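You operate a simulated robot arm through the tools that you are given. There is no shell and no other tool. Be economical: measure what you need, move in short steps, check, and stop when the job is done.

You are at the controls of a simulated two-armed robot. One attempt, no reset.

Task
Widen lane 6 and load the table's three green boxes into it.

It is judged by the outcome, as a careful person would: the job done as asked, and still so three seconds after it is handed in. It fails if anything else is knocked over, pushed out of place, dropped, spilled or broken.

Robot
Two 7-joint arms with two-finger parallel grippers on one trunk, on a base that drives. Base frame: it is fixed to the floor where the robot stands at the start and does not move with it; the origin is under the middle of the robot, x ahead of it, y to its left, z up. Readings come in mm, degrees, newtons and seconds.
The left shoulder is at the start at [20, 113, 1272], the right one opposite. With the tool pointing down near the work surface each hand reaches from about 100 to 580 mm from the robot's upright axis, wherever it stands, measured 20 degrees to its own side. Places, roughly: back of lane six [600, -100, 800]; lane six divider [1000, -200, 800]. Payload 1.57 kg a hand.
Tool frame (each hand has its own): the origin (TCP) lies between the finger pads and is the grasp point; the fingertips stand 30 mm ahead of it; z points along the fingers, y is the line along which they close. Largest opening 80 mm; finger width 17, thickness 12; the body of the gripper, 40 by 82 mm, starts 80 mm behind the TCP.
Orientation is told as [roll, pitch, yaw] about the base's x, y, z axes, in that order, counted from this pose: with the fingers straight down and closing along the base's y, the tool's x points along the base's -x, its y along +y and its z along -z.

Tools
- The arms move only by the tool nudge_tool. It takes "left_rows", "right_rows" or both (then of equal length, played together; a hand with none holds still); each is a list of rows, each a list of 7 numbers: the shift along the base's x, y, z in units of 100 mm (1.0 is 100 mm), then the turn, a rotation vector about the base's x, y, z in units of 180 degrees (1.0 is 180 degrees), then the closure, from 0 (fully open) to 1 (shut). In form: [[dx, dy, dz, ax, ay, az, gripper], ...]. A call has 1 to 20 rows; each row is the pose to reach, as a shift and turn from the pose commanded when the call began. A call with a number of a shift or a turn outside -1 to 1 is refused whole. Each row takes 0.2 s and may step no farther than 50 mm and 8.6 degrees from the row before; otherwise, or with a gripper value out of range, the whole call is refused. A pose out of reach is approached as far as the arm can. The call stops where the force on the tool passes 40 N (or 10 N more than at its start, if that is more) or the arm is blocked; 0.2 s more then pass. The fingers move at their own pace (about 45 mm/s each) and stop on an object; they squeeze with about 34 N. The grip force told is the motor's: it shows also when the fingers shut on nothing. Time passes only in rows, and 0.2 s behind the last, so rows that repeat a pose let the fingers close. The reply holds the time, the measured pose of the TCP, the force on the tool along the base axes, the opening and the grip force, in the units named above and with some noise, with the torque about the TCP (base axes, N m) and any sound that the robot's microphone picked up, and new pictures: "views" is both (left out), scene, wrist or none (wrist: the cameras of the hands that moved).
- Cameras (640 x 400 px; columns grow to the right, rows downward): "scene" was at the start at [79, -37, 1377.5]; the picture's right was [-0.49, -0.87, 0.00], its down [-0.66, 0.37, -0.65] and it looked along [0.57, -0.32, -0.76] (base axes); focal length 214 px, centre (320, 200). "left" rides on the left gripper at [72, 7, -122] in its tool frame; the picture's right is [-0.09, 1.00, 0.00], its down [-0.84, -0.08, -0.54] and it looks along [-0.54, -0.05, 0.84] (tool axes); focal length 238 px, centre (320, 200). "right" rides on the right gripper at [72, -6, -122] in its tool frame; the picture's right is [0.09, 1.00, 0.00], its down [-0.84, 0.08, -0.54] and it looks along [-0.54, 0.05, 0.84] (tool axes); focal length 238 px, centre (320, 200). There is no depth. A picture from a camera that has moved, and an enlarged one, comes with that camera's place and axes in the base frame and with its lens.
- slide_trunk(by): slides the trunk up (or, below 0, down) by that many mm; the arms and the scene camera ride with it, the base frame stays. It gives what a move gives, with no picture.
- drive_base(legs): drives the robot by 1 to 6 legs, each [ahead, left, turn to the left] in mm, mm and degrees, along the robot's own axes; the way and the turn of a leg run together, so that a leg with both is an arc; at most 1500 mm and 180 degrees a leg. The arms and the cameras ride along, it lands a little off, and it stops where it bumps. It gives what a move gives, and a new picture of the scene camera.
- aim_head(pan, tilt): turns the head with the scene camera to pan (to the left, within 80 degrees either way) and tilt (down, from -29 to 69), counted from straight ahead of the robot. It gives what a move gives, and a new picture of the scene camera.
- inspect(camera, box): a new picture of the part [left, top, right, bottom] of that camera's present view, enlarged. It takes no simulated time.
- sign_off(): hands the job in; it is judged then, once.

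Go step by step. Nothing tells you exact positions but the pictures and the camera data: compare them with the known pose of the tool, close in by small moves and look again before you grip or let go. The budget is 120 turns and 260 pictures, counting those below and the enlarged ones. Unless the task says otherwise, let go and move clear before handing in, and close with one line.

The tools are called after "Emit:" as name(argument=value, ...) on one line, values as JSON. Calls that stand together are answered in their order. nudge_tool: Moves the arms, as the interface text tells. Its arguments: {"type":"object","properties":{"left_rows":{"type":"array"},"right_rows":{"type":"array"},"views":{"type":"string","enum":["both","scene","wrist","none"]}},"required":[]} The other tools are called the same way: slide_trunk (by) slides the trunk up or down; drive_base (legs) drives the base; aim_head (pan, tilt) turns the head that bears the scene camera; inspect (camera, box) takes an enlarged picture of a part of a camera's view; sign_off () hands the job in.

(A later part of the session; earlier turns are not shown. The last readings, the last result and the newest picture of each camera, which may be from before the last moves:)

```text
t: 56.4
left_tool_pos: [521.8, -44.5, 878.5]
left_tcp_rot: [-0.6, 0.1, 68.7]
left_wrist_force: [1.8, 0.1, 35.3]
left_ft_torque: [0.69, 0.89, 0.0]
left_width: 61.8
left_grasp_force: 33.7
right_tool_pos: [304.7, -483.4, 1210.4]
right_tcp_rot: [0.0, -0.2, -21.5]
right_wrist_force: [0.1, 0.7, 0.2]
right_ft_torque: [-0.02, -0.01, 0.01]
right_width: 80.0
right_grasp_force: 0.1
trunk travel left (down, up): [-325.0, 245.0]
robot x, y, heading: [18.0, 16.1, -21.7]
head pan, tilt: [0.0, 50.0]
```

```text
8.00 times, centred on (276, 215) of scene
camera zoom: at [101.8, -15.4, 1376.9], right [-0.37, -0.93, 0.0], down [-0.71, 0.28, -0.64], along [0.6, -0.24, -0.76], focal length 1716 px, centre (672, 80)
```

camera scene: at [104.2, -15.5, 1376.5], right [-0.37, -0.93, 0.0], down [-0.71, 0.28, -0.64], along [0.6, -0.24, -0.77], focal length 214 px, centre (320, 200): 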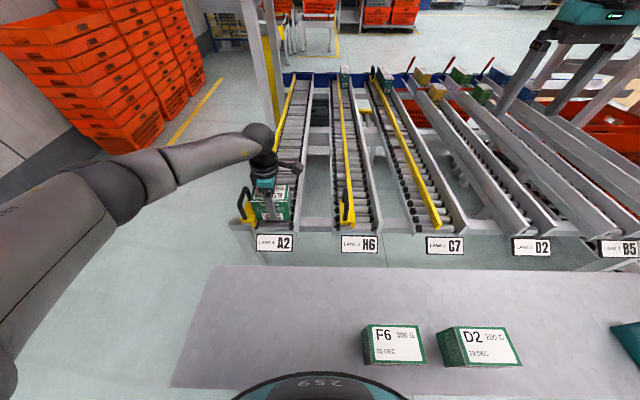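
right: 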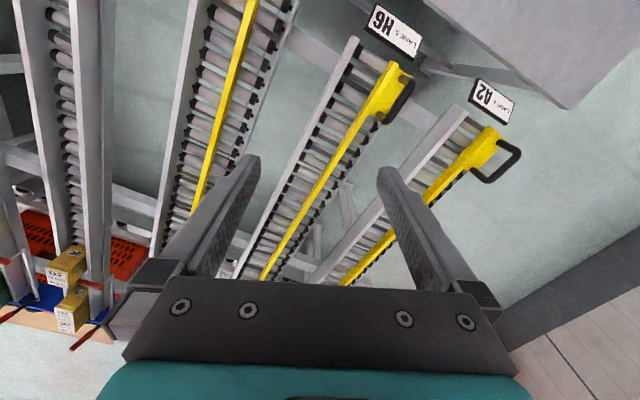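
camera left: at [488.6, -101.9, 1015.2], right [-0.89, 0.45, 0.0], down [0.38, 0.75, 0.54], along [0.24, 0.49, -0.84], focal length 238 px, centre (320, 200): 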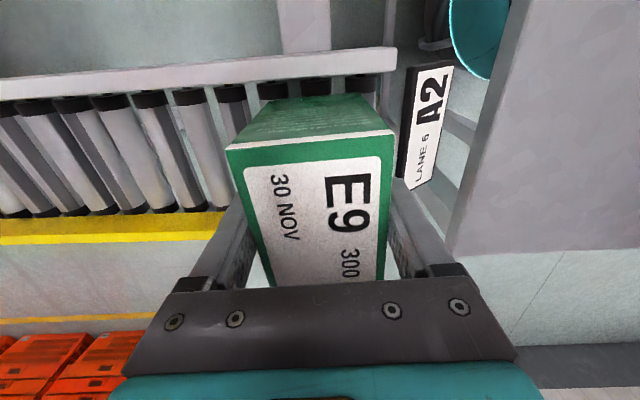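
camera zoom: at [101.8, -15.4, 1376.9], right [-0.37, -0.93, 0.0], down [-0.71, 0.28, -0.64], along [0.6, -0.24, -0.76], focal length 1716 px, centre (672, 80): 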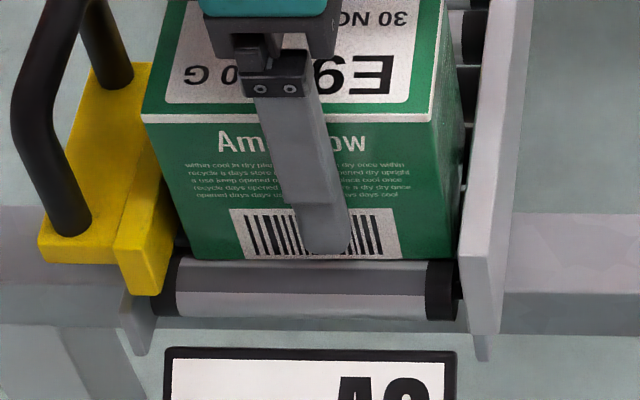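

Contact is made (rollers at z≈833). I relieve the pressure, open and rise.

Emit:
nudge_tool(left_rows=[[0, 0, 0.03, 0, 0, 0, 1], [0, 0, 0.06, 0, 0, 0, 1], [0, 0, 0.06, 0, 0, 0, 0], [0, 0, 0.06, 0, 0, 0, 0], [0, 0, 0.3, 0, 0, 0, 0], [0, 0, 0.6, 0, 0, 0, 0], [0, 0, 1.0, 0, 0, 0, 0], [0, 0, 1.0, 0, 0, 0, 0]])

Emit:
inspect(camera="scene", box=[220, 60, 380, 160])

```text
t: 58.2
left_tool_pos: [519.0, -43.3, 973.0]
left_tcp_rot: [0.0, -0.1, 68.5]
left_wrist_force: [0.3, 0.3, 0.3]
left_ft_torque: [0.02, 0.02, 0.0]
left_width: 80.1
left_grasp_force: 0.0
right_tool_pos: [306.5, -483.8, 1209.9]
right_tcp_rot: [-0.1, -0.1, -21.5]
right_wrist_force: [-0.2, 0.3, -0.1]
right_ft_torque: [0.02, 0.02, 0.0]
right_width: 80.0
right_grasp_force: 0.0
trunk travel left (down, up): [-325.0, 245.0]
robot x, y, heading: [20.6, 15.7, -21.6]
head pan, tilt: [0.0, 50.0]
camera scene: at [104.2, -15.6, 1376.4], right [-0.37, -0.93, 0.0], down [-0.71, 0.28, -0.64], along [0.6, -0.24, -0.77], focal length 214 px, centre (320, 200)
camera left: at [484.6, -106.1, 1094.2], right [-0.89, 0.45, 0.0], down [0.38, 0.75, 0.54], along [0.24, 0.49, -0.84], focal length 238 px, centre (320, 200)
```

scene: 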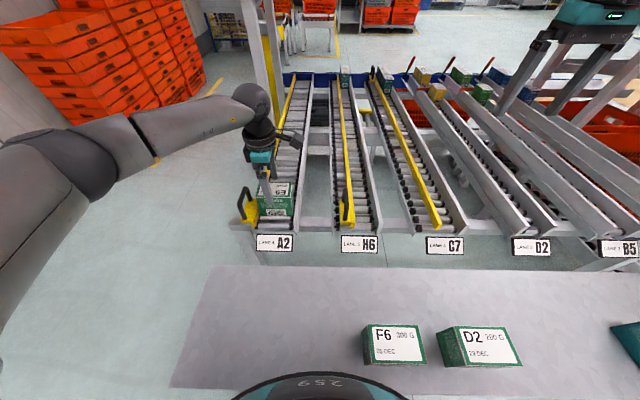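
left: 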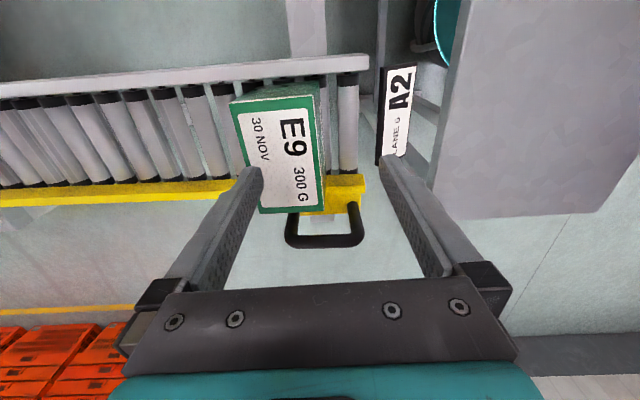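

```text
4.00 times, centred on (300, 110) of scene
camera zoom: at [104.2, -15.6, 1376.4], right [-0.37, -0.93, 0.0], down [-0.71, 0.28, -0.64], along [0.6, -0.24, -0.77], focal length 858 px, centre (400, 560)
```

zoom: 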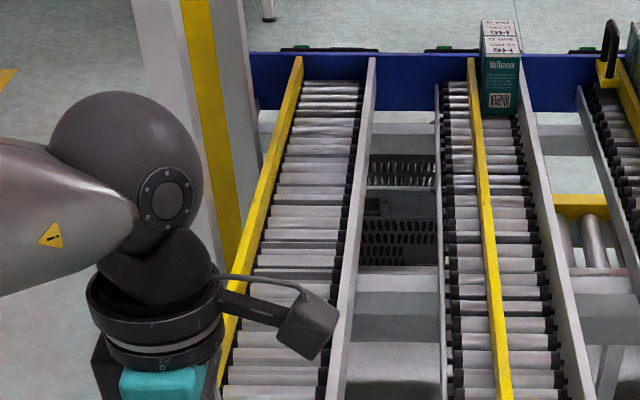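

The box is released and seems to have moved a little. I let a bit of time pass and check whether it rolls.

Emit:
nudge_tool(left_rows=[[0, 0, 0.2, 0, 0, 0, 0], [0, 0, 0.4, 0, 0, 0, 0], [0, 0, 0.4, 0, 0, 0, 0], [0, 0, 0.4, 0, 0, 0, 0], [0, 0, 0.4, 0, 0, 0, 0]])

Emit:
inspect(camera="left", box=[160, 20, 400, 170])

Emit:
inspect(camera="scene", box=[220, 160, 348, 240])

```text
t: 59.4
left_tool_pos: [521.1, -44.1, 1011.6]
left_tcp_rot: [0.0, -0.1, 68.6]
left_wrist_force: [-0.2, -0.3, 0.6]
left_ft_torque: [-0.01, 0.02, 0.02]
left_width: 79.9
left_grasp_force: 0.0
right_tool_pos: [306.6, -483.6, 1210.1]
right_tcp_rot: [-0.2, -0.1, -21.6]
right_wrist_force: [0.2, 0.5, -0.3]
right_ft_torque: [0.0, 0.04, 0.01]
right_width: 80.1
right_grasp_force: 0.1
trunk travel left (down, up): [-325.0, 245.0]
robot x, y, heading: [23.8, 12.4, -21.7]
head pan, tilt: [0.0, 50.0]
camera scene: at [104.2, -15.6, 1376.5], right [-0.37, -0.93, 0.0], down [-0.71, 0.28, -0.64], along [0.6, -0.24, -0.77], focal length 214 px, centre (320, 200)
camera left: at [486.6, -106.5, 1133.2], right [-0.89, 0.45, 0.0], down [0.38, 0.75, 0.54], along [0.24, 0.49, -0.84], focal length 238 px, centre (320, 200)
```

scene: 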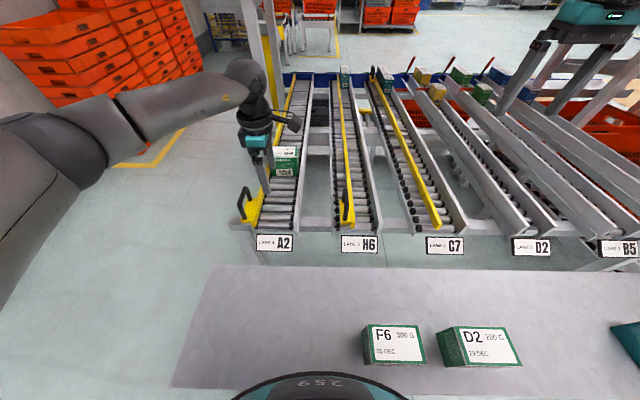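
left: 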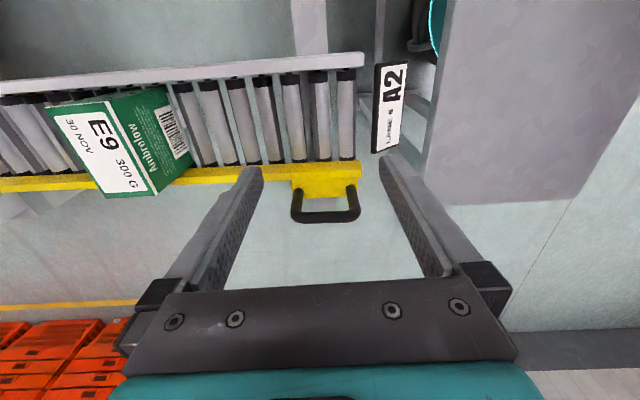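

```text
2.67 times, centred on (280, 95) of left
camera zoom: at [486.6, -106.5, 1133.2], right [-0.89, 0.45, 0.0], down [0.38, 0.75, 0.54], along [0.24, 0.49, -0.84], focal length 636 px, centre (427, 480)
```

zoom: 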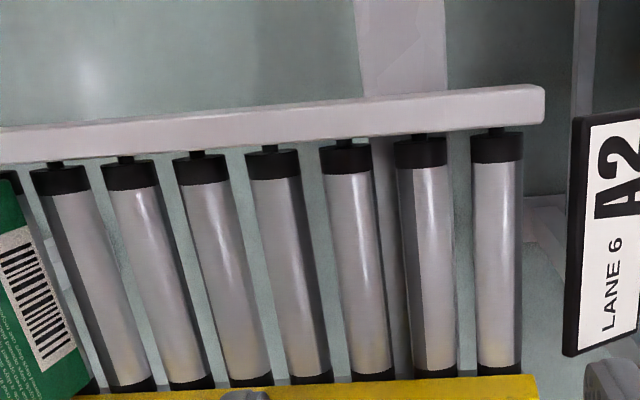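

```text
5.00 times, centred on (284, 200) of scene
camera zoom: at [104.2, -15.6, 1376.5], right [-0.37, -0.93, 0.0], down [-0.71, 0.28, -0.64], along [0.6, -0.24, -0.77], focal length 1072 px, centre (500, 200)
```

zoom: 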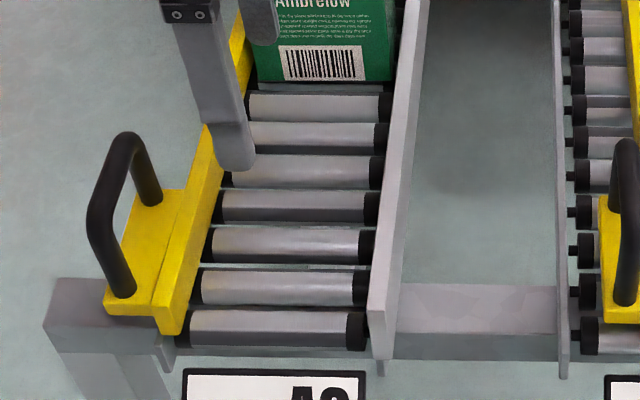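

E9 rolls down the lane. I go back for F6: base back and 165 mm to the right, with the hand turning to 248° again.

Emit:
drive_base(legs=[[-145, 0, 0], [0, -167, 0]])

Emit:
nudge_tool(left_rows=[[-0.1, 0, 0, 0, 0, 0.047, 0], [-0.2, 0, 0, 0, 0, 0.094, 0], [-0.3, -0.05, 0, 0, 0, 0.141, 0], [-0.4, -0.05, 0, 0, 0, 0.188, 0], [-0.5, -0.1, 0, 0, 0, 0.235, 0], [-0.6, -0.1, 0, 0, 0, 0.282, 0], [-0.7, -0.15, 0, 0, 0, 0.329, 0], [-0.7, -0.15, 0, 0, 0, 0.376, 0], [-0.7, -0.15, 0, 0, 0, 0.423, 0], [-0.7, -0.15, 0, 0, 0, 0.47, 0], [-0.7, -0.15, 0, 0, 0, 0.517, 0], [-0.7, -0.15, 0, 0, 0, 0.564, 0], [-0.7, -0.15, 0, 0, 0, 0.611, 0], [-0.7, -0.15, 0, 0, 0, 0.658, 0], [-0.7, -0.15, 0, 0, 0, 0.705, 0], [-0.7, -0.15, 0, 0, 0, 0.752, 0], [-0.7, -0.15, 0, 0, 0, 0.799, 0], [-0.7, -0.15, 0, 0, 0, 0.846, 0], [-0.7, -0.15, 0, 0, 0, 0.893, 0], [-0.7, -0.15, 0, 0, 0, 0.94, 0]], views="wrist")

```text
t: 61.8
left_tool_pos: [324.0, -143.6, 1012.7]
left_tcp_rot: [0.1, -0.1, 68.4]
left_wrist_force: [0.7, -0.1, -0.4]
left_ft_torque: [0.04, 0.0, 0.02]
left_width: 80.0
left_grasp_force: 0.0
right_tool_pos: [108.0, -582.3, 1208.7]
right_tcp_rot: [0.0, -0.1, -21.7]
right_wrist_force: [-0.2, 0.2, -0.5]
right_ft_torque: [0.02, 0.01, -0.04]
right_width: 80.0
right_grasp_force: 0.1
trunk travel left (down, up): [-325.0, 245.0]
robot x, y, heading: [-172.9, -83.0, -21.6]
head pan, tilt: [0.0, 50.0]
camera scene: at [-92.4, -114.3, 1376.4], right [-0.37, -0.93, 0.0], down [-0.71, 0.28, -0.64], along [0.6, -0.24, -0.77], focal length 214 px, centre (320, 200)
```

scene: 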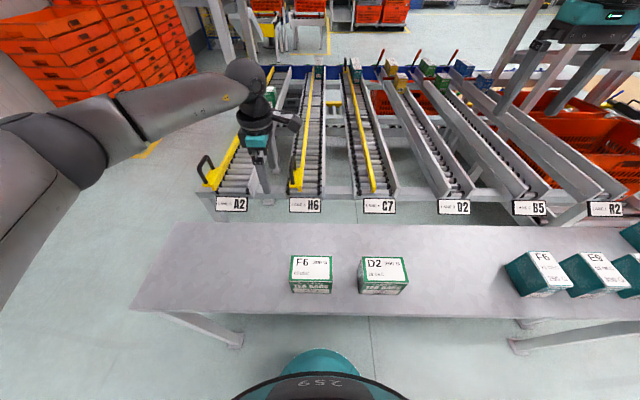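

```text
t: 66.0
left_tool_pos: [253.5, -157.2, 1011.3]
left_tcp_rot: [0.0, -0.1, -122.1]
left_wrist_force: [-0.2, -0.7, -0.2]
left_ft_torque: [0.0, 0.0, 0.0]
left_width: 79.8
left_grasp_force: 0.1
right_tool_pos: [108.0, -581.1, 1210.4]
right_tcp_rot: [-0.1, -0.2, -21.7]
right_wrist_force: [-0.8, 0.1, 0.3]
right_ft_torque: [0.01, 0.01, -0.02]
right_width: 80.0
right_grasp_force: 0.1
trunk travel left (down, up): [-325.0, 245.0]
robot x, y, heading: [-174.7, -81.1, -21.5]
head pan, tilt: [0.0, 50.0]
camera left: at [297.0, -97.9, 1132.9], right [0.79, -0.61, 0.0], down [-0.51, -0.67, 0.54], along [-0.33, -0.43, -0.84], focal length 238 px, centre (320, 200)
```

left: 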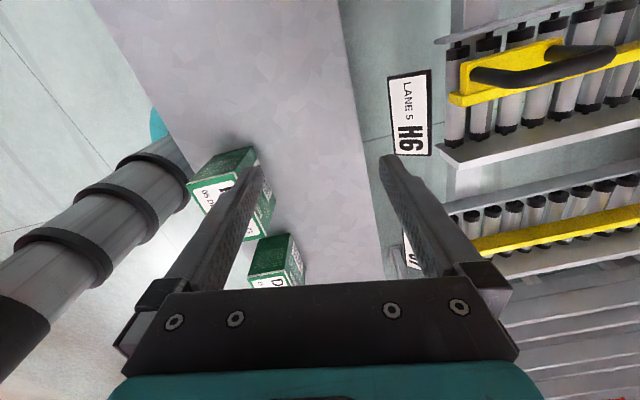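

Emit:
nudge_tool(left_rows=[[-0.35, -0.02, 0, 0, 0, 0.027, 0], [-0.7, -0.04, 0, 0, 0, 0.053, 0], [-1.0, -0.06, 0, 0, 0, 0.053, 0], [-1.0, -0.06, 0, 0, 0, 0.053, 0]], views="none")

Emit:
nudge_tool(left_rows=[[-0.24, 0, 0, 0, 0, 0, 0], [-0.47, -0.02, 0, 0, 0, 0, 0], [-0.47, -0.02, 0, 0, 0, 0, 0], [-0.47, -0.02, 0, 0, 0, 0, 0]], views="wrist")

Emit:
inspect(camera="left", box=[200, 70, 440, 220])

```text
t: 67.0
left_tool_pos: [152.7, -164.2, 1011.3]
left_tcp_rot: [0.0, -0.1, -112.8]
left_wrist_force: [0.2, -0.4, -0.1]
left_ft_torque: [-0.02, 0.0, -0.01]
left_width: 79.9
left_grasp_force: 0.1
right_tool_pos: [110.5, -581.8, 1209.2]
right_tcp_rot: [0.0, 0.0, -21.7]
right_wrist_force: [-0.1, 0.2, 0.0]
right_ft_torque: [0.0, 0.0, 0.01]
right_width: 80.2
right_grasp_force: 0.0
trunk travel left (down, up): [-325.0, 245.0]
robot x, y, heading: [-175.7, -84.1, -21.5]
head pan, tilt: [0.0, 50.0]
```

```text
t: 68.0
left_tool_pos: [114.4, -163.2, 1008.0]
left_tcp_rot: [-0.1, -0.3, -113.1]
left_wrist_force: [-0.7, 0.2, -0.1]
left_ft_torque: [0.03, -0.01, 0.02]
left_width: 80.1
left_grasp_force: 0.0
left hand out of reach, approached as far as the arm can: row 2, 3, 4
right_tool_pos: [108.8, -581.5, 1209.7]
right_tcp_rot: [-0.1, -0.1, -21.7]
right_wrist_force: [0.8, -0.6, 0.0]
right_ft_torque: [0.02, -0.02, 0.01]
right_width: 80.0
right_grasp_force: 0.1
trunk travel left (down, up): [-325.0, 245.0]
robot x, y, heading: [-172.5, -81.2, -21.8]
head pan, tilt: [0.0, 50.0]
camera left: at [147.2, -97.7, 1127.7], right [0.88, -0.47, 0.0], down [-0.4, -0.74, 0.55], along [-0.26, -0.48, -0.84], focal length 238 px, centre (320, 200)
```

left: 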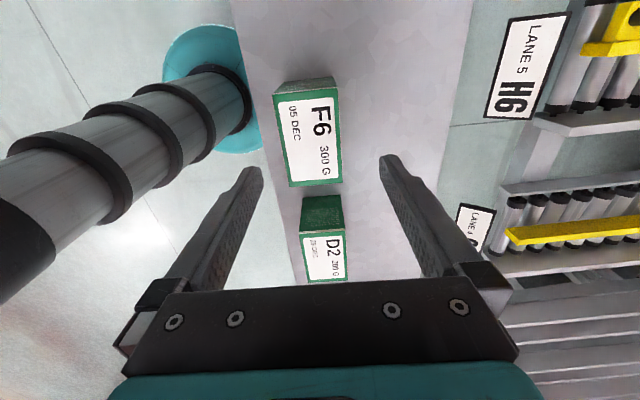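

```text
2.67 times, centred on (320, 145) of left
camera zoom: at [147.2, -97.7, 1127.7], right [0.88, -0.47, 0.0], down [-0.4, -0.74, 0.55], along [-0.26, -0.48, -0.84], focal length 636 px, centre (320, 347)
```

zoom: 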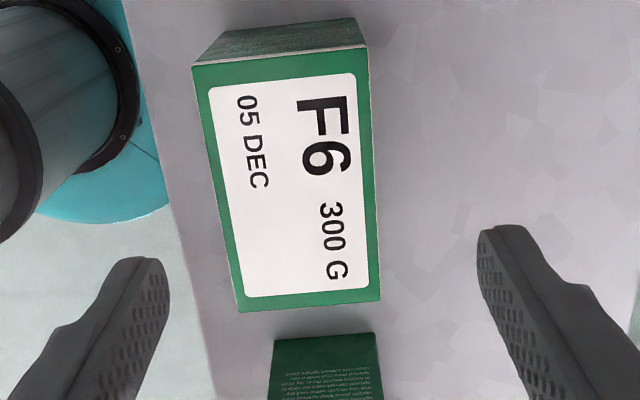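

F6 sits about 10 mm off in each axis and is square to the hand. I align and lower in two stages.

Emit:
nudge_tool(left_rows=[[0, 0, -0.4, 0, 0, 0, 0], [-0.12, -0.055, -0.75, 0, 0, 0, 0], [-0.12, -0.055, -0.8, 0, 0, 0, 0], [-0.12, -0.055, -0.8, 0, 0, 0, 0]], views="wrist")

Emit:
inspect(camera="left", box=[200, 70, 440, 220])

```text
t: 69.0
left_tool_pos: [103.9, -167.4, 926.0]
left_tcp_rot: [0.0, -0.1, -112.8]
left_wrist_force: [-0.3, 0.4, 0.0]
left_ft_torque: [0.0, 0.02, 0.0]
left_width: 80.3
left_grasp_force: 0.1
right_tool_pos: [108.6, -581.3, 1209.4]
right_tcp_rot: [-0.1, -0.2, -21.7]
right_wrist_force: [-0.4, -0.8, 0.2]
right_ft_torque: [-0.01, -0.03, -0.01]
right_width: 80.1
right_grasp_force: 0.1
trunk travel left (down, up): [-325.0, 245.0]
robot x, y, heading: [-173.1, -84.8, -21.5]
head pan, tilt: [0.0, 50.0]
camera left: at [136.7, -103.5, 1047.3], right [0.88, -0.47, 0.0], down [-0.4, -0.74, 0.54], along [-0.26, -0.48, -0.84], focal length 238 px, centre (320, 200)
```

left: 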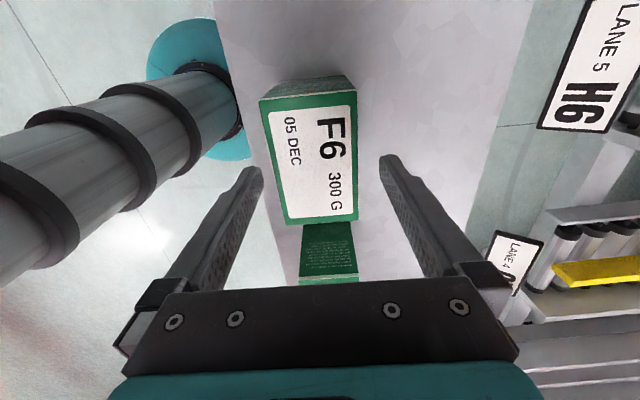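

```text
2.67 times, centred on (320, 145) of left
camera zoom: at [136.7, -103.5, 1047.3], right [0.88, -0.47, 0.0], down [-0.4, -0.74, 0.54], along [-0.26, -0.48, -0.84], focal length 636 px, centre (320, 347)
```

zoom: 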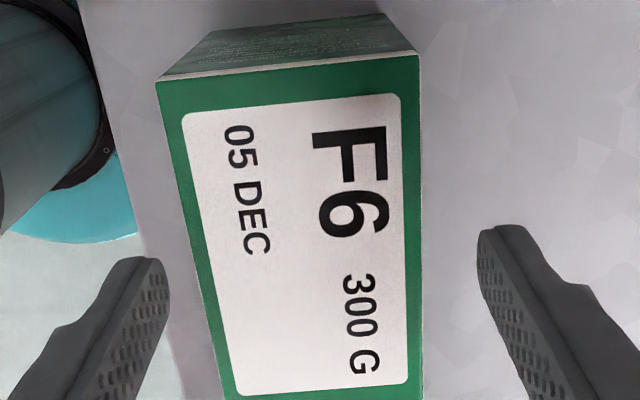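

Emit:
nudge_tool(left_rows=[[-0.029, -0.005, -0.2, 0, 0, 0, 0], [-0.029, -0.005, -0.5, 0, 0, 0, 0], [-0.029, -0.005, -0.74, 0, 0, 0, 0], [-0.029, -0.005, -0.74, 0, 0, 0, 0.4], [-0.029, -0.005, -0.74, 0, 0, 0, 1], [-0.029, -0.005, -0.74, 0, 0, 0, 1], [-0.029, -0.005, -0.74, 0, 0, 0, 1]], views="scene")

Emit:
inspect(camera="scene", box=[190, 50, 350, 150])

```text
t: 70.6
left_tool_pos: [100.4, -170.0, 850.2]
left_tcp_rot: [0.0, -0.1, -112.7]
left_wrist_force: [0.3, 0.2, 0.5]
left_ft_torque: [0.01, -0.02, 0.03]
left_width: 61.8
left_grasp_force: 34.4
right_tool_pos: [108.8, -581.0, 1209.1]
right_tcp_rot: [-0.1, -0.1, -21.6]
right_wrist_force: [-0.5, 0.9, -0.5]
right_ft_torque: [-0.01, 0.01, 0.01]
right_width: 80.0
right_grasp_force: 0.0
trunk travel left (down, up): [-325.0, 245.0]
robot x, y, heading: [-171.6, -82.0, -21.7]
head pan, tilt: [0.0, 50.0]
camera scene: at [-92.0, -113.4, 1376.4], right [-0.37, -0.93, 0.0], down [-0.71, 0.28, -0.64], along [0.6, -0.24, -0.77], focal length 214 px, centre (320, 200)
```

scene: 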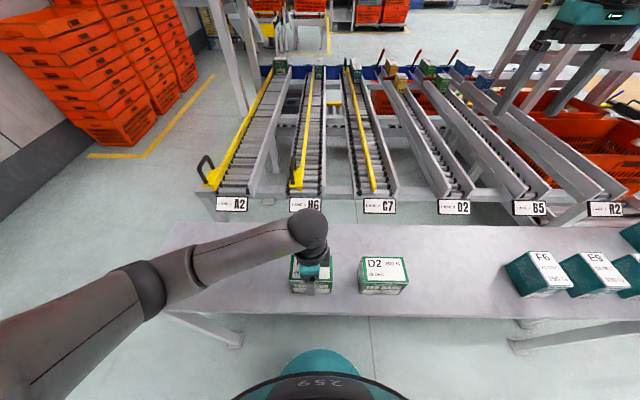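

```text
4.00 times, centred on (270, 100) of scene
camera zoom: at [-92.0, -113.4, 1376.4], right [-0.37, -0.93, 0.0], down [-0.71, 0.28, -0.64], along [0.6, -0.24, -0.77], focal length 858 px, centre (520, 600)
```

zoom: 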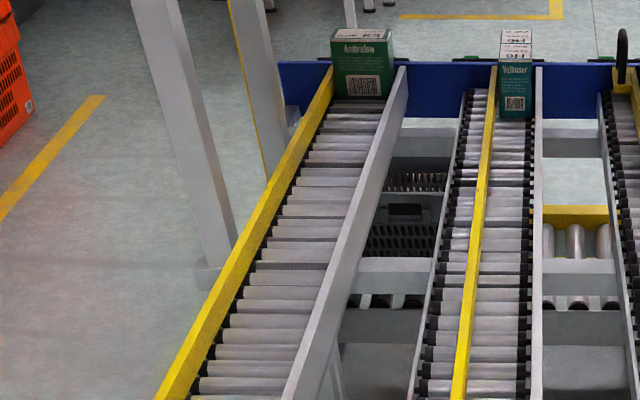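

E9 is at the front stop, upright. F6 is gripped; I repeat the lift and turn.

Emit:
nudge_tool(left_rows=[[0, 0, 0.4, 0, 0, 0, 1], [0, 0, 0.8, 0, 0, 0, 1], [0.2, 0.02, 1.0, 0, 0, 0, 1], [0.5, 0.04, 1.0, 0, 0, 0, 1], [0.8, 0.06, 1.0, 0, 0, -0.047, 1], [1.0, 0.08, 1.0, 0, 0, -0.094, 1], [1.0, 0.08, 1.0, 0, 0, -0.141, 1], [1.0, 0.08, 1.0, 0, 0, -0.188, 1], [1.0, 0.08, 1.0, 0, 0, -0.235, 1], [1.0, 0.08, 1.0, 0, 0, -0.282, 1], [1.0, 0.08, 1.0, 0, 0, -0.329, 1], [1.0, 0.08, 1.0, 0, 0, -0.376, 1], [1.0, 0.08, 1.0, 0, 0, -0.423, 1], [1.0, 0.08, 1.0, 0, 0, -0.47, 1], [1.0, 0.08, 1.0, 0, 0, -0.517, 1], [1.0, 0.08, 1.0, 0, 0, -0.564, 1], [1.0, 0.08, 1.0, 0, 0, -0.564, 1]], views="none")

Emit:
nudge_tool(left_rows=[[0.2, 0.02, 0.2, 0, 0, -0.043, 1], [0.4, 0.04, 0.4, 0, 0, -0.086, 1], [0.6, 0.06, 0.6, 0, 0, -0.129, 1], [0.8, 0.08, 0.7, 0, 0, -0.172, 1], [1.0, 0.1, 0.7, 0, 0, -0.215, 1], [1.0, 0.1, 0.7, 0, 0, -0.258, 1], [1.0, 0.1, 0.7, 0, 0, -0.301, 1], [1.0, 0.1, 0.7, 0, 0, -0.344, 1], [1.0, 0.1, 0.7, 0, 0, -0.386, 1], [1.0, 0.1, 0.7, 0, 0, -0.428, 1], [1.0, 0.1, 0.7, 0, 0, -0.428, 1]], views="none")

Emit:
drive_base(legs=[[0, 167, 0], [145, 0, 0]])

```text
t: 74.2
left_tool_pos: [202.0, -162.9, 951.7]
left_tcp_rot: [0.0, 0.0, 145.6]
left_wrist_force: [0.2, 0.4, -1.2]
left_ft_torque: [0.03, -0.01, -0.02]
left_width: 61.7
left_grasp_force: 33.6
right_tool_pos: [110.1, -580.5, 1210.2]
right_tcp_rot: [-0.1, -0.1, -21.7]
right_wrist_force: [0.2, 0.3, 0.0]
right_ft_torque: [-0.01, -0.01, 0.02]
right_width: 80.0
right_grasp_force: 0.1
trunk travel left (down, up): [-325.0, 245.0]
robot x, y, heading: [-171.3, -81.6, -21.6]
head pan, tilt: [0.0, 50.0]
```

```text
t: 76.6
left_tool_pos: [299.9, -152.8, 1023.2]
left_tcp_rot: [-0.1, -0.1, 68.5]
left_wrist_force: [-0.3, -0.4, -1.8]
left_ft_torque: [-0.02, 0.0, 0.01]
left_width: 61.7
left_grasp_force: 33.5
right_tool_pos: [109.5, -582.4, 1210.6]
right_tcp_rot: [-0.1, 0.0, -21.7]
right_wrist_force: [0.8, 0.2, 0.1]
right_ft_torque: [-0.01, 0.0, 0.0]
right_width: 79.8
right_grasp_force: 0.1
trunk travel left (down, up): [-325.0, 245.0]
robot x, y, heading: [-171.2, -82.8, -21.6]
head pan, tilt: [0.0, 50.0]
```

```text
t: 79.0
left_tool_pos: [496.5, -52.1, 1023.7]
left_tcp_rot: [0.0, -0.1, 68.3]
left_wrist_force: [0.1, 0.6, -1.6]
left_ft_torque: [0.02, -0.01, 0.0]
left_width: 62.1
left_grasp_force: 34.5
right_tool_pos: [302.7, -481.7, 1209.7]
right_tcp_rot: [-0.2, 0.0, -22.0]
right_wrist_force: [0.3, 0.5, -0.4]
right_ft_torque: [-0.02, -0.01, 0.0]
right_width: 80.1
right_grasp_force: 0.1
trunk travel left (down, up): [-325.0, 245.0]
robot x, y, heading: [23.2, 20.1, -21.8]
head pan, tilt: [0.0, 50.0]
camera scene: at [104.0, -11.3, 1376.5], right [-0.37, -0.93, 0.0], down [-0.71, 0.29, -0.64], along [0.6, -0.24, -0.77], focal length 214 px, centre (320, 200)
```

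scene: 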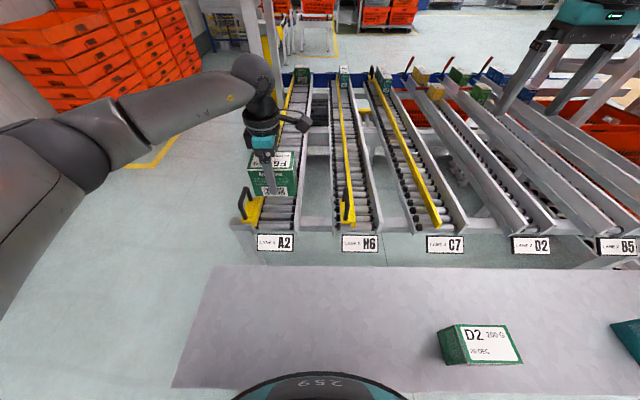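

F6 is over the lane. I move to the same release spot and hover.

Emit:
nudge_tool(left_rows=[[0.12, 0.05, -0.2, 0, 0, 0, 1], [0.23, 0.09, -0.5, 0, 0, 0, 1], [0.23, 0.09, -0.8, 0, 0, 0, 1], [0.23, 0.09, -0.97, 0, 0, 0, 1], [0.23, 0.09, -0.97, 0, 0, 0, 1]], views="none")

Emit:
inspect(camera="scene", box=[236, 180, 316, 230])

```text
t: 80.2
left_tool_pos: [520.1, -44.0, 925.0]
left_tcp_rot: [0.1, -0.1, 68.3]
left_wrist_force: [0.0, -0.1, -1.3]
left_ft_torque: [0.01, 0.02, -0.02]
left_width: 61.8
left_grasp_force: 33.8
right_tool_pos: [303.8, -480.5, 1209.8]
right_tcp_rot: [-0.1, -0.2, -21.9]
right_wrist_force: [0.0, 0.1, 0.5]
right_ft_torque: [0.0, -0.03, -0.02]
right_width: 80.3
right_grasp_force: 0.0
trunk travel left (down, up): [-325.0, 245.0]
robot x, y, heading: [24.8, 19.1, -22.0]
head pan, tilt: [0.0, 50.0]
```

```text
8.00 times, centred on (276, 205) of scene
camera zoom: at [104.5, -11.5, 1376.5], right [-0.37, -0.93, 0.0], down [-0.71, 0.29, -0.64], along [0.6, -0.24, -0.77], focal length 1716 px, centre (672, 160)
```

zoom: 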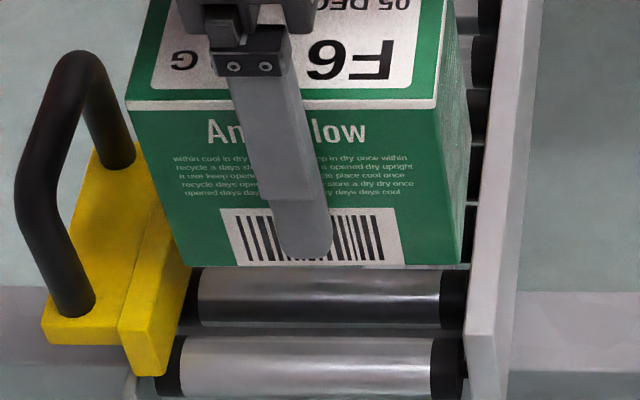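

F6 sits about 8 mm to the right in the fingers compared with the lane centre, so I shift left 8 mm and check while lowering.

Emit:
nudge_tool(left_rows=[[0.03, 0.074, 0, 0, 0, 0, 1], [0.03, 0.074, -0.2, 0, 0, 0, 1], [0.03, 0.074, -0.36, 0, 0, 0, 1], [0.03, 0.074, -0.38, 0, 0, 0, 1]], views="none")

Emit:
inspect(camera="scene", box=[236, 190, 316, 240])

```text
t: 81.2
left_tool_pos: [522.8, -34.9, 888.2]
left_tcp_rot: [0.0, -0.1, 68.3]
left_wrist_force: [0.0, 0.0, -1.4]
left_ft_torque: [0.04, 0.01, -0.03]
left_width: 61.7
left_grasp_force: 34.5
right_tool_pos: [303.1, -479.5, 1210.3]
right_tcp_rot: [-0.1, -0.1, -22.0]
right_wrist_force: [-0.2, -0.6, 0.5]
right_ft_torque: [-0.05, -0.02, 0.0]
right_width: 79.8
right_grasp_force: 0.1
trunk travel left (down, up): [-325.0, 245.0]
robot x, y, heading: [22.2, 19.7, -21.9]
head pan, tilt: [0.0, 50.0]
```

```text
8.00 times, centred on (276, 215) of scene
camera zoom: at [104.5, -11.5, 1376.4], right [-0.37, -0.93, 0.0], down [-0.71, 0.29, -0.64], along [0.6, -0.24, -0.77], focal length 1716 px, centre (672, 80)
```

zoom: 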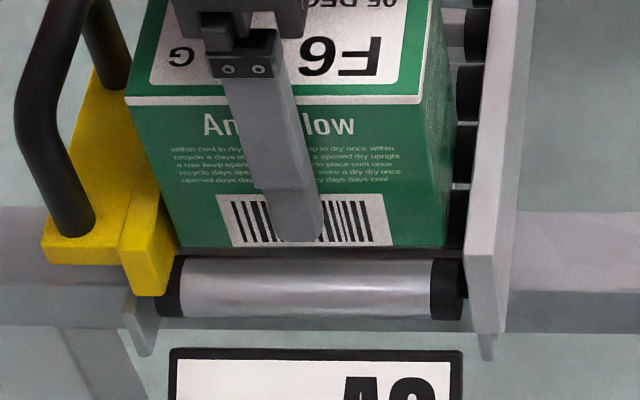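

Emit:
nudge_tool(left_rows=[[-0.011, -0.03, 0, 0, 0, 0, 1], [-0.011, -0.03, -0.04, 0, 0, 0, 1], [-0.011, -0.03, -0.07, 0, 0, 0, 1], [-0.011, -0.03, -0.07, 0, 0, 0, 1]], views="none")

Emit:
inspect(camera="scene", box=[236, 190, 316, 240])

```text
t: 82.2
left_tool_pos: [520.8, -39.1, 881.6]
left_tcp_rot: [0.0, -0.1, 68.5]
left_wrist_force: [0.6, 0.3, -1.2]
left_ft_torque: [0.01, 0.03, 0.0]
left_width: 61.9
left_grasp_force: 34.2
right_tool_pos: [303.3, -480.2, 1208.9]
right_tcp_rot: [-0.1, 0.0, -21.9]
right_wrist_force: [-0.2, -0.4, 0.0]
right_ft_torque: [-0.04, 0.03, 0.01]
right_width: 79.9
right_grasp_force: 0.0
trunk travel left (down, up): [-325.0, 245.0]
robot x, y, heading: [22.7, 20.2, -22.0]
head pan, tilt: [0.0, 50.0]
```

```text
8.00 times, centred on (276, 215) of scene
camera zoom: at [104.5, -11.5, 1376.4], right [-0.37, -0.93, 0.0], down [-0.71, 0.29, -0.64], along [0.6, -0.24, -0.77], focal length 1716 px, centre (672, 80)
```

zoom: 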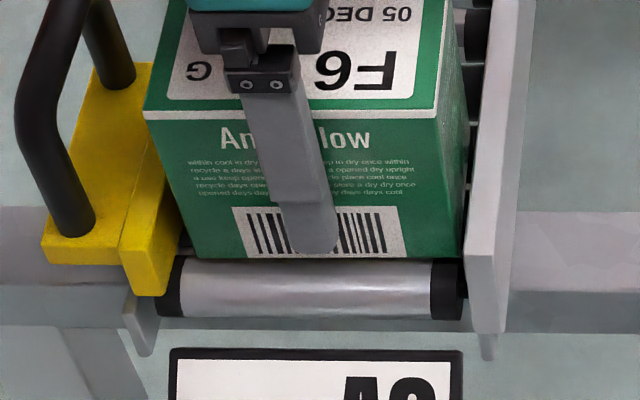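

Centred now. I lower the last 4 mm, open and rise.

Emit:
nudge_tool(left_rows=[[0, 0, -0.02, 0, 0, 0, 1], [0, 0, -0.04, 0, 0, 0, 1], [0, 0, -0.04, 0, 0, 0, 1], [0, 0, -0.04, 0, 0, 0, 0], [0, 0, -0.04, 0, 0, 0, 0], [0, 0, 0.2, 0, 0, 0, 0], [0, 0, 0.6, 0, 0, 0, 0], [0, 0, 1.0, 0, 0, 0, 0], [0, 0, 1.0, 0, 0, 0, 0], [0, 0, 1.0, 0, 0, 0, 0], [0, 0, 1.0, 0, 0, 0, 0]], views="wrist")

Emit:
drive_base(legs=[[-145, 0, 0], [0, -338, 0]])

```text
t: 84.6
left_tool_pos: [523.3, -37.2, 981.7]
left_tcp_rot: [0.0, 0.0, 68.4]
left_wrist_force: [0.8, -0.2, 0.2]
left_ft_torque: [-0.02, 0.02, -0.02]
left_width: 79.9
left_grasp_force: 0.0
right_tool_pos: [303.4, -481.2, 1210.5]
right_tcp_rot: [-0.1, 0.0, -22.0]
right_wrist_force: [0.2, -0.3, 0.5]
right_ft_torque: [0.01, -0.03, 0.02]
right_width: 80.2
right_grasp_force: 0.0
trunk travel left (down, up): [-325.0, 245.0]
robot x, y, heading: [21.2, 18.6, -21.9]
head pan, tilt: [0.0, 50.0]
camera left: at [489.1, -100.9, 1103.2], right [-0.89, 0.45, 0.0], down [0.38, 0.75, 0.54], along [0.25, 0.48, -0.84], focal length 238 px, centre (320, 200)
```

left: 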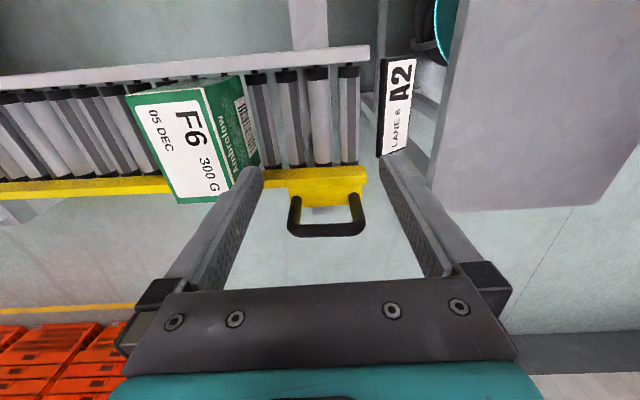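

```text
t: 87.7
left_tool_pos: [262.0, -290.7, 982.1]
left_tcp_rot: [0.0, 0.0, 67.8]
left_wrist_force: [-0.4, 0.2, 0.6]
left_ft_torque: [0.01, 0.01, 0.01]
left_width: 79.9
left_grasp_force: 0.0
right_tool_pos: [36.9, -730.6, 1210.5]
right_tcp_rot: [0.0, -0.1, -22.5]
right_wrist_force: [0.2, -0.2, 0.6]
right_ft_torque: [0.01, -0.01, 0.01]
right_width: 79.7
right_grasp_force: 0.1
trunk travel left (down, up): [-325.0, 245.0]
robot x, y, heading: [-234.6, -227.1, -22.6]
head pan, tilt: [0.0, 50.0]
camera scene: at [-157.2, -260.4, 1376.4], right [-0.38, -0.92, 0.0], down [-0.71, 0.29, -0.64], along [0.59, -0.24, -0.77], focal length 214 px, centre (320, 200)
```

scene: 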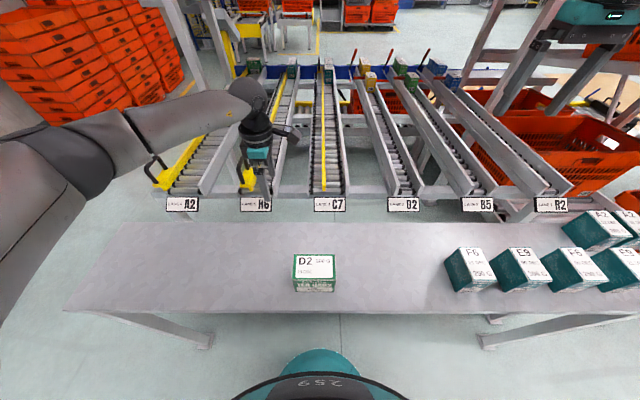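

F6 is rolling down the lane. Now for D2: I turn the hand and approach it.

Emit:
nudge_tool(left_rows=[[-0.1, 0, 0.1, 0, 0, 0.047, 0], [-0.2, 0, 0.2, 0, 0, 0.094, 0], [-0.3, -0.05, 0.3, 0, 0, 0.141, 0], [-0.4, -0.05, 0.3, 0, 0, 0.188, 0], [-0.5, -0.1, 0.3, 0, 0, 0.235, 0], [-0.6, -0.1, 0.3, 0, 0, 0.282, 0], [-0.7, -0.15, 0.3, 0, 0, 0.329, 0], [-0.7, -0.15, 0.3, 0, 0, 0.376, 0], [-0.7, -0.15, 0.3, 0, 0, 0.423, 0], [-0.7, -0.15, 0.3, 0, 0, 0.47, 0], [-0.7, -0.15, 0.3, 0, 0, 0.517, 0], [-0.7, -0.15, 0.3, 0, 0, 0.564, 0], [-0.7, -0.15, 0.3, 0, 0, 0.611, 0], [-0.7, -0.15, 0.3, 0, 0, 0.658, 0], [-0.7, -0.15, 0.3, 0, 0, 0.705, 0], [-0.7, -0.15, 0.3, 0, 0, 0.752, 0], [-0.7, -0.15, 0.3, 0, 0, 0.799, 0], [-0.7, -0.15, 0.3, 0, 0, 0.846, 0], [-0.7, -0.15, 0.3, 0, 0, 0.893, 0], [-0.7, -0.15, 0.3, 0, 0, 0.94, 0]], views="none")

Emit:
nudge_tool(left_rows=[[-0.35, -0.05, 0, 0, 0, 0.027, 0], [-0.7, -0.1, 0, 0, 0, 0.053, 0], [-1.0, -0.15, 0, 0, 0, 0.053, 0], [-1.0, -0.15, 0, 0, 0, 0.053, 0]], views="none")

Emit:
nudge_tool(left_rows=[[-0.2, -0.04, -0.2, 0, 0, 0, 0], [-0.4, -0.07, -0.4, 0, 0, 0, 0], [-0.4, -0.07, -0.4, 0, 0, 0, 0]], views="wrist")

Emit:
inspect(camera="left", box=[200, 70, 440, 220])

```text
t: 91.9
left_tool_pos: [192.6, -304.7, 1012.2]
left_tcp_rot: [0.0, 0.0, -122.8]
left_wrist_force: [-0.4, 0.4, -0.2]
left_ft_torque: [-0.01, 0.01, -0.01]
left_width: 79.9
left_grasp_force: 0.0
right_tool_pos: [37.5, -730.8, 1210.5]
right_tcp_rot: [-0.1, 0.0, -22.5]
right_wrist_force: [0.1, -0.5, -1.5]
right_ft_torque: [-0.01, -0.01, 0.0]
right_width: 80.2
right_grasp_force: 0.0
trunk travel left (down, up): [-325.0, 245.0]
robot x, y, heading: [-241.2, -226.6, -22.5]
head pan, tilt: [0.0, 50.0]
```

```text
t: 92.9
left_tool_pos: [93.8, -319.6, 1009.6]
left_tcp_rot: [0.0, -0.1, -113.4]
left_wrist_force: [1.1, 0.0, 0.1]
left_ft_torque: [0.02, 0.0, 0.0]
left_width: 80.0
left_grasp_force: 0.0
right_tool_pos: [39.0, -730.4, 1210.4]
right_tcp_rot: [-0.1, -0.1, -22.4]
right_wrist_force: [-0.1, -0.6, 0.7]
right_ft_torque: [-0.02, -0.02, 0.02]
right_width: 80.1
right_grasp_force: 0.1
trunk travel left (down, up): [-325.0, 245.0]
robot x, y, heading: [-240.2, -229.2, -22.3]
head pan, tilt: [0.0, 50.0]
```

```text
t: 93.7
left_tool_pos: [52.2, -325.7, 969.2]
left_tcp_rot: [0.0, -0.1, -113.3]
left_wrist_force: [0.2, 0.4, -0.6]
left_ft_torque: [-0.04, 0.05, 0.0]
left_width: 80.0
left_grasp_force: 0.1
right_tool_pos: [37.3, -730.7, 1209.8]
right_tcp_rot: [0.0, -0.1, -22.5]
right_wrist_force: [-0.4, 0.5, 0.3]
right_ft_torque: [0.01, -0.01, 0.01]
right_width: 80.1
right_grasp_force: 0.2
trunk travel left (down, up): [-325.0, 245.0]
robot x, y, heading: [-236.5, -227.8, -22.4]
head pan, tilt: [0.0, 50.0]
camera left: at [85.8, -260.0, 1090.4], right [0.88, -0.48, 0.0], down [-0.4, -0.74, 0.54], along [-0.26, -0.48, -0.84], focal length 238 px, centre (320, 200)
```

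left: 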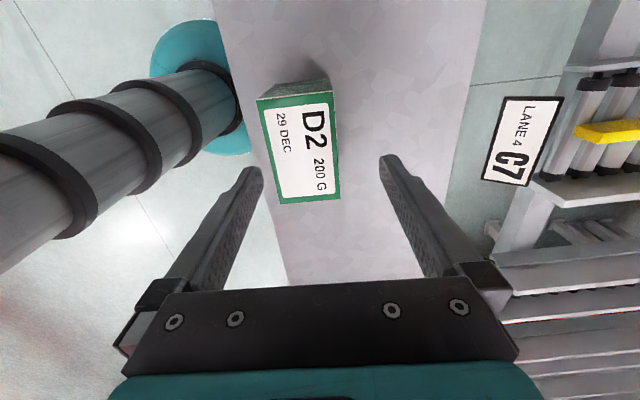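

```text
2.67 times, centred on (320, 145) of left
camera zoom: at [85.8, -260.0, 1090.4], right [0.88, -0.48, 0.0], down [-0.4, -0.74, 0.54], along [-0.26, -0.48, -0.84], focal length 636 px, centre (320, 347)
```

zoom: 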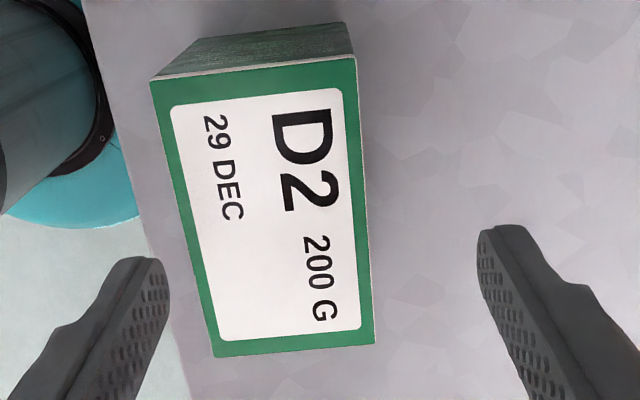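

D2 is square to the hand, offset by (-7, -15) mm. I align and lower around it.

Emit:
nudge_tool(left_rows=[[-0.1, 0, -0.15, 0, 0, 0, 0], [-0.171, -0.008, -0.3, 0, 0, 0, 0], [-0.171, -0.008, -0.4, 0, 0, 0, 0], [-0.171, -0.008, -0.4, 0, 0, 0, 0]], views="none")

Emit:
inspect(camera="left", box=[200, 70, 440, 220])

```text
t: 94.7
left_tool_pos: [33.1, -326.8, 932.2]
left_tcp_rot: [0.0, -0.1, -113.5]
left_wrist_force: [0.2, 0.0, 0.9]
left_ft_torque: [-0.01, 0.02, 0.03]
left_width: 79.7
left_grasp_force: 0.0
right_tool_pos: [38.8, -729.7, 1210.3]
right_tcp_rot: [-0.1, -0.1, -22.5]
right_wrist_force: [0.9, -0.5, -0.1]
right_ft_torque: [0.02, 0.03, 0.04]
right_width: 80.2
right_grasp_force: 0.1
trunk travel left (down, up): [-325.0, 245.0]
robot x, y, heading: [-242.4, -226.1, -22.4]
head pan, tilt: [0.0, 50.0]
```

```text
2.67 times, centred on (320, 145) of left
camera zoom: at [66.8, -262.6, 1052.8], right [0.88, -0.48, 0.0], down [-0.4, -0.74, 0.54], along [-0.26, -0.48, -0.84], focal length 636 px, centre (320, 347)
```

zoom: 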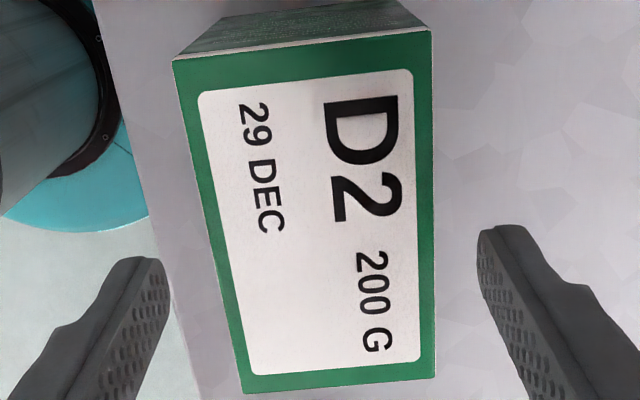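

Emit:
nudge_tool(left_rows=[[0.02, 0.022, -0.2, 0, 0, 0, 0], [0.02, 0.022, -0.5, 0, 0, 0, 0], [0.02, 0.022, -0.8, 0, 0, 0, 0], [0.02, 0.022, -0.8, 0, 0, 0, 0.4], [0.02, 0.022, -0.8, 0, 0, 0, 1], [0.02, 0.022, -0.8, 0, 0, 0, 1], [0.02, 0.022, -0.8, 0, 0, 0, 1]], views="scene")

Emit:
inspect(camera="scene", box=[150, 40, 310, 140])

```text
t: 96.3
left_tool_pos: [38.2, -327.8, 851.2]
left_tcp_rot: [0.0, -0.1, -113.4]
left_wrist_force: [0.3, -0.2, 0.3]
left_ft_torque: [-0.01, -0.01, -0.01]
left_width: 62.0
left_grasp_force: 34.2
right_tool_pos: [38.3, -730.5, 1210.0]
right_tcp_rot: [-0.1, -0.1, -22.4]
right_wrist_force: [0.5, -0.3, 0.1]
right_ft_torque: [-0.01, -0.01, 0.01]
right_width: 79.7
right_grasp_force: 0.0
trunk travel left (down, up): [-325.0, 245.0]
robot x, y, heading: [-238.2, -228.5, -22.4]
head pan, tilt: [0.0, 50.0]
camera scene: at [-156.9, -259.8, 1376.4], right [-0.38, -0.92, 0.0], down [-0.71, 0.29, -0.64], along [0.59, -0.25, -0.77], focal length 214 px, centre (320, 200)
```

scene: 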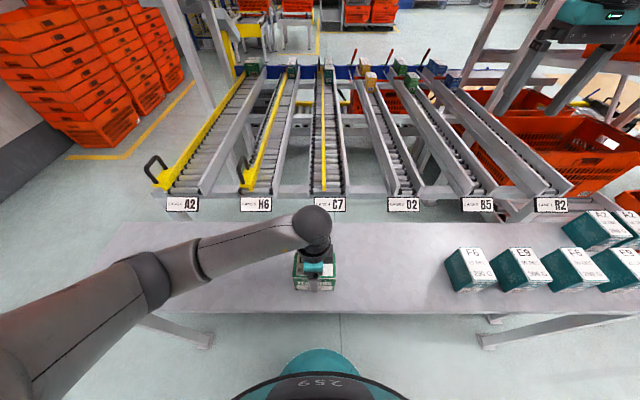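

```text
4.00 times, centred on (230, 90) of scene
camera zoom: at [-156.9, -259.8, 1376.4], right [-0.38, -0.92, 0.0], down [-0.71, 0.29, -0.64], along [0.59, -0.25, -0.77], focal length 858 px, centre (680, 640)
```

zoom: 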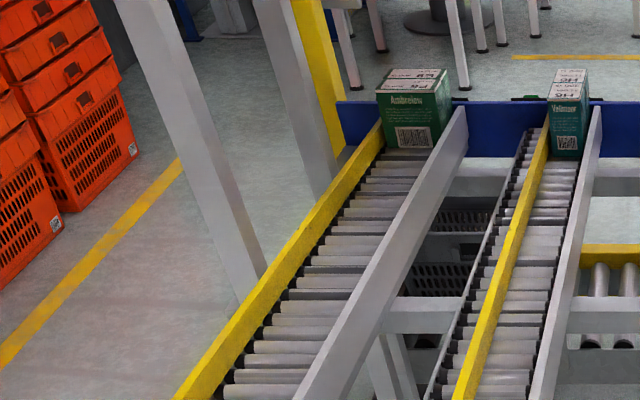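

Both boxes stand at the front stop. D2 is gripped; I lift, turn and drive to the lane.

Emit:
nudge_tool(left_rows=[[0, 0, 0.4, 0, 0, 0, 1], [0, 0, 0.8, 0, 0, 0, 1], [0.2, 0.02, 1.0, 0, 0, 0, 1], [0.5, 0.04, 1.0, 0, 0, 0, 1], [0.8, 0.06, 1.0, 0, 0, -0.047, 1], [1.0, 0.08, 1.0, 0, 0, -0.094, 1], [1.0, 0.08, 1.0, 0, 0, -0.141, 1], [1.0, 0.08, 1.0, 0, 0, -0.188, 1], [1.0, 0.08, 1.0, 0, 0, -0.235, 1], [1.0, 0.08, 1.0, 0, 0, -0.282, 1], [1.0, 0.08, 1.0, 0, 0, -0.329, 1], [1.0, 0.08, 1.0, 0, 0, -0.376, 1], [1.0, 0.08, 1.0, 0, 0, -0.423, 1], [1.0, 0.08, 1.0, 0, 0, -0.47, 1], [1.0, 0.08, 1.0, 0, 0, -0.517, 1], [1.0, 0.08, 1.0, 0, 0, -0.564, 1], [1.0, 0.08, 1.0, 0, 0, -0.564, 1]], views="none")

Emit:
nudge_tool(left_rows=[[0.2, 0.02, 0.2, 0, 0, -0.043, 1], [0.4, 0.06, 0.4, 0, 0, -0.086, 1], [0.6, 0.1, 0.6, 0, 0, -0.129, 1], [0.8, 0.14, 0.7, 0, 0, -0.172, 1], [1.0, 0.2, 0.7, 0, 0, -0.215, 1], [1.0, 0.2, 0.7, 0, 0, -0.258, 1], [1.0, 0.2, 0.7, 0, 0, -0.301, 1], [1.0, 0.2, 0.7, 0, 0, -0.344, 1], [1.0, 0.2, 0.7, 0, 0, -0.387, 1], [1.0, 0.2, 0.7, 0, 0, -0.4305, 1], [1.0, 0.2, 0.7, 0, 0, -0.4305, 1]], views="none")

Emit:
drive_base(legs=[[0, 335, 0.8], [150, 0, 0]])

```text
t: 99.9
left_tool_pos: [135.4, -316.9, 952.1]
left_tcp_rot: [0.0, -0.1, 145.0]
left_wrist_force: [-0.6, 1.0, -1.0]
left_ft_torque: [0.03, 0.0, 0.01]
left_width: 61.5
left_grasp_force: 33.5
right_tool_pos: [37.2, -730.5, 1209.4]
right_tcp_rot: [-0.1, 0.0, -22.5]
right_wrist_force: [0.0, 0.2, -0.7]
right_ft_torque: [0.0, 0.0, 0.0]
right_width: 80.2
right_grasp_force: 0.1
trunk travel left (down, up): [-325.0, 245.0]
robot x, y, heading: [-236.9, -228.0, -22.4]
head pan, tilt: [0.0, 50.0]
```

```text
t: 102.3
left_tool_pos: [237.2, -296.5, 1022.0]
left_tcp_rot: [-0.1, -0.1, 67.4]
left_wrist_force: [0.6, 1.2, -1.6]
left_ft_torque: [-0.02, -0.04, -0.01]
left_width: 61.7
left_grasp_force: 34.1
right_tool_pos: [36.6, -729.0, 1210.1]
right_tcp_rot: [-0.1, -0.1, -22.5]
right_wrist_force: [-0.6, 0.2, 0.5]
right_ft_torque: [-0.01, -0.02, -0.02]
right_width: 80.1
right_grasp_force: 0.1
trunk travel left (down, up): [-325.0, 245.0]
robot x, y, heading: [-237.8, -226.2, -22.2]
head pan, tilt: [0.0, 50.0]
```

```text
t: 105.5
left_tool_pos: [499.2, -37.8, 1021.7]
left_tcp_rot: [0.1, 0.0, 68.4]
left_wrist_force: [0.3, 0.1, -1.7]
left_ft_torque: [0.0, -0.03, -0.03]
left_width: 61.7
left_grasp_force: 33.7
right_tool_pos: [306.9, -473.2, 1210.8]
right_tcp_rot: [-0.2, 0.0, -21.7]
right_wrist_force: [0.4, -0.6, 0.5]
right_ft_torque: [0.0, 0.02, -0.01]
right_width: 79.8
right_grasp_force: 0.0
trunk travel left (down, up): [-325.0, 245.0]
robot x, y, heading: [24.6, 27.0, -21.4]
head pan, tilt: [0.0, 50.0]
camera scene: at [105.0, -4.8, 1376.5], right [-0.37, -0.93, 0.0], down [-0.71, 0.28, -0.64], along [0.6, -0.24, -0.77], focal length 214 px, centre (320, 200)
```

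scene: 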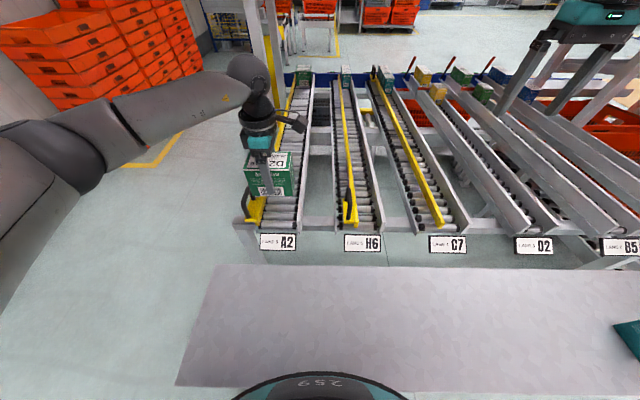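

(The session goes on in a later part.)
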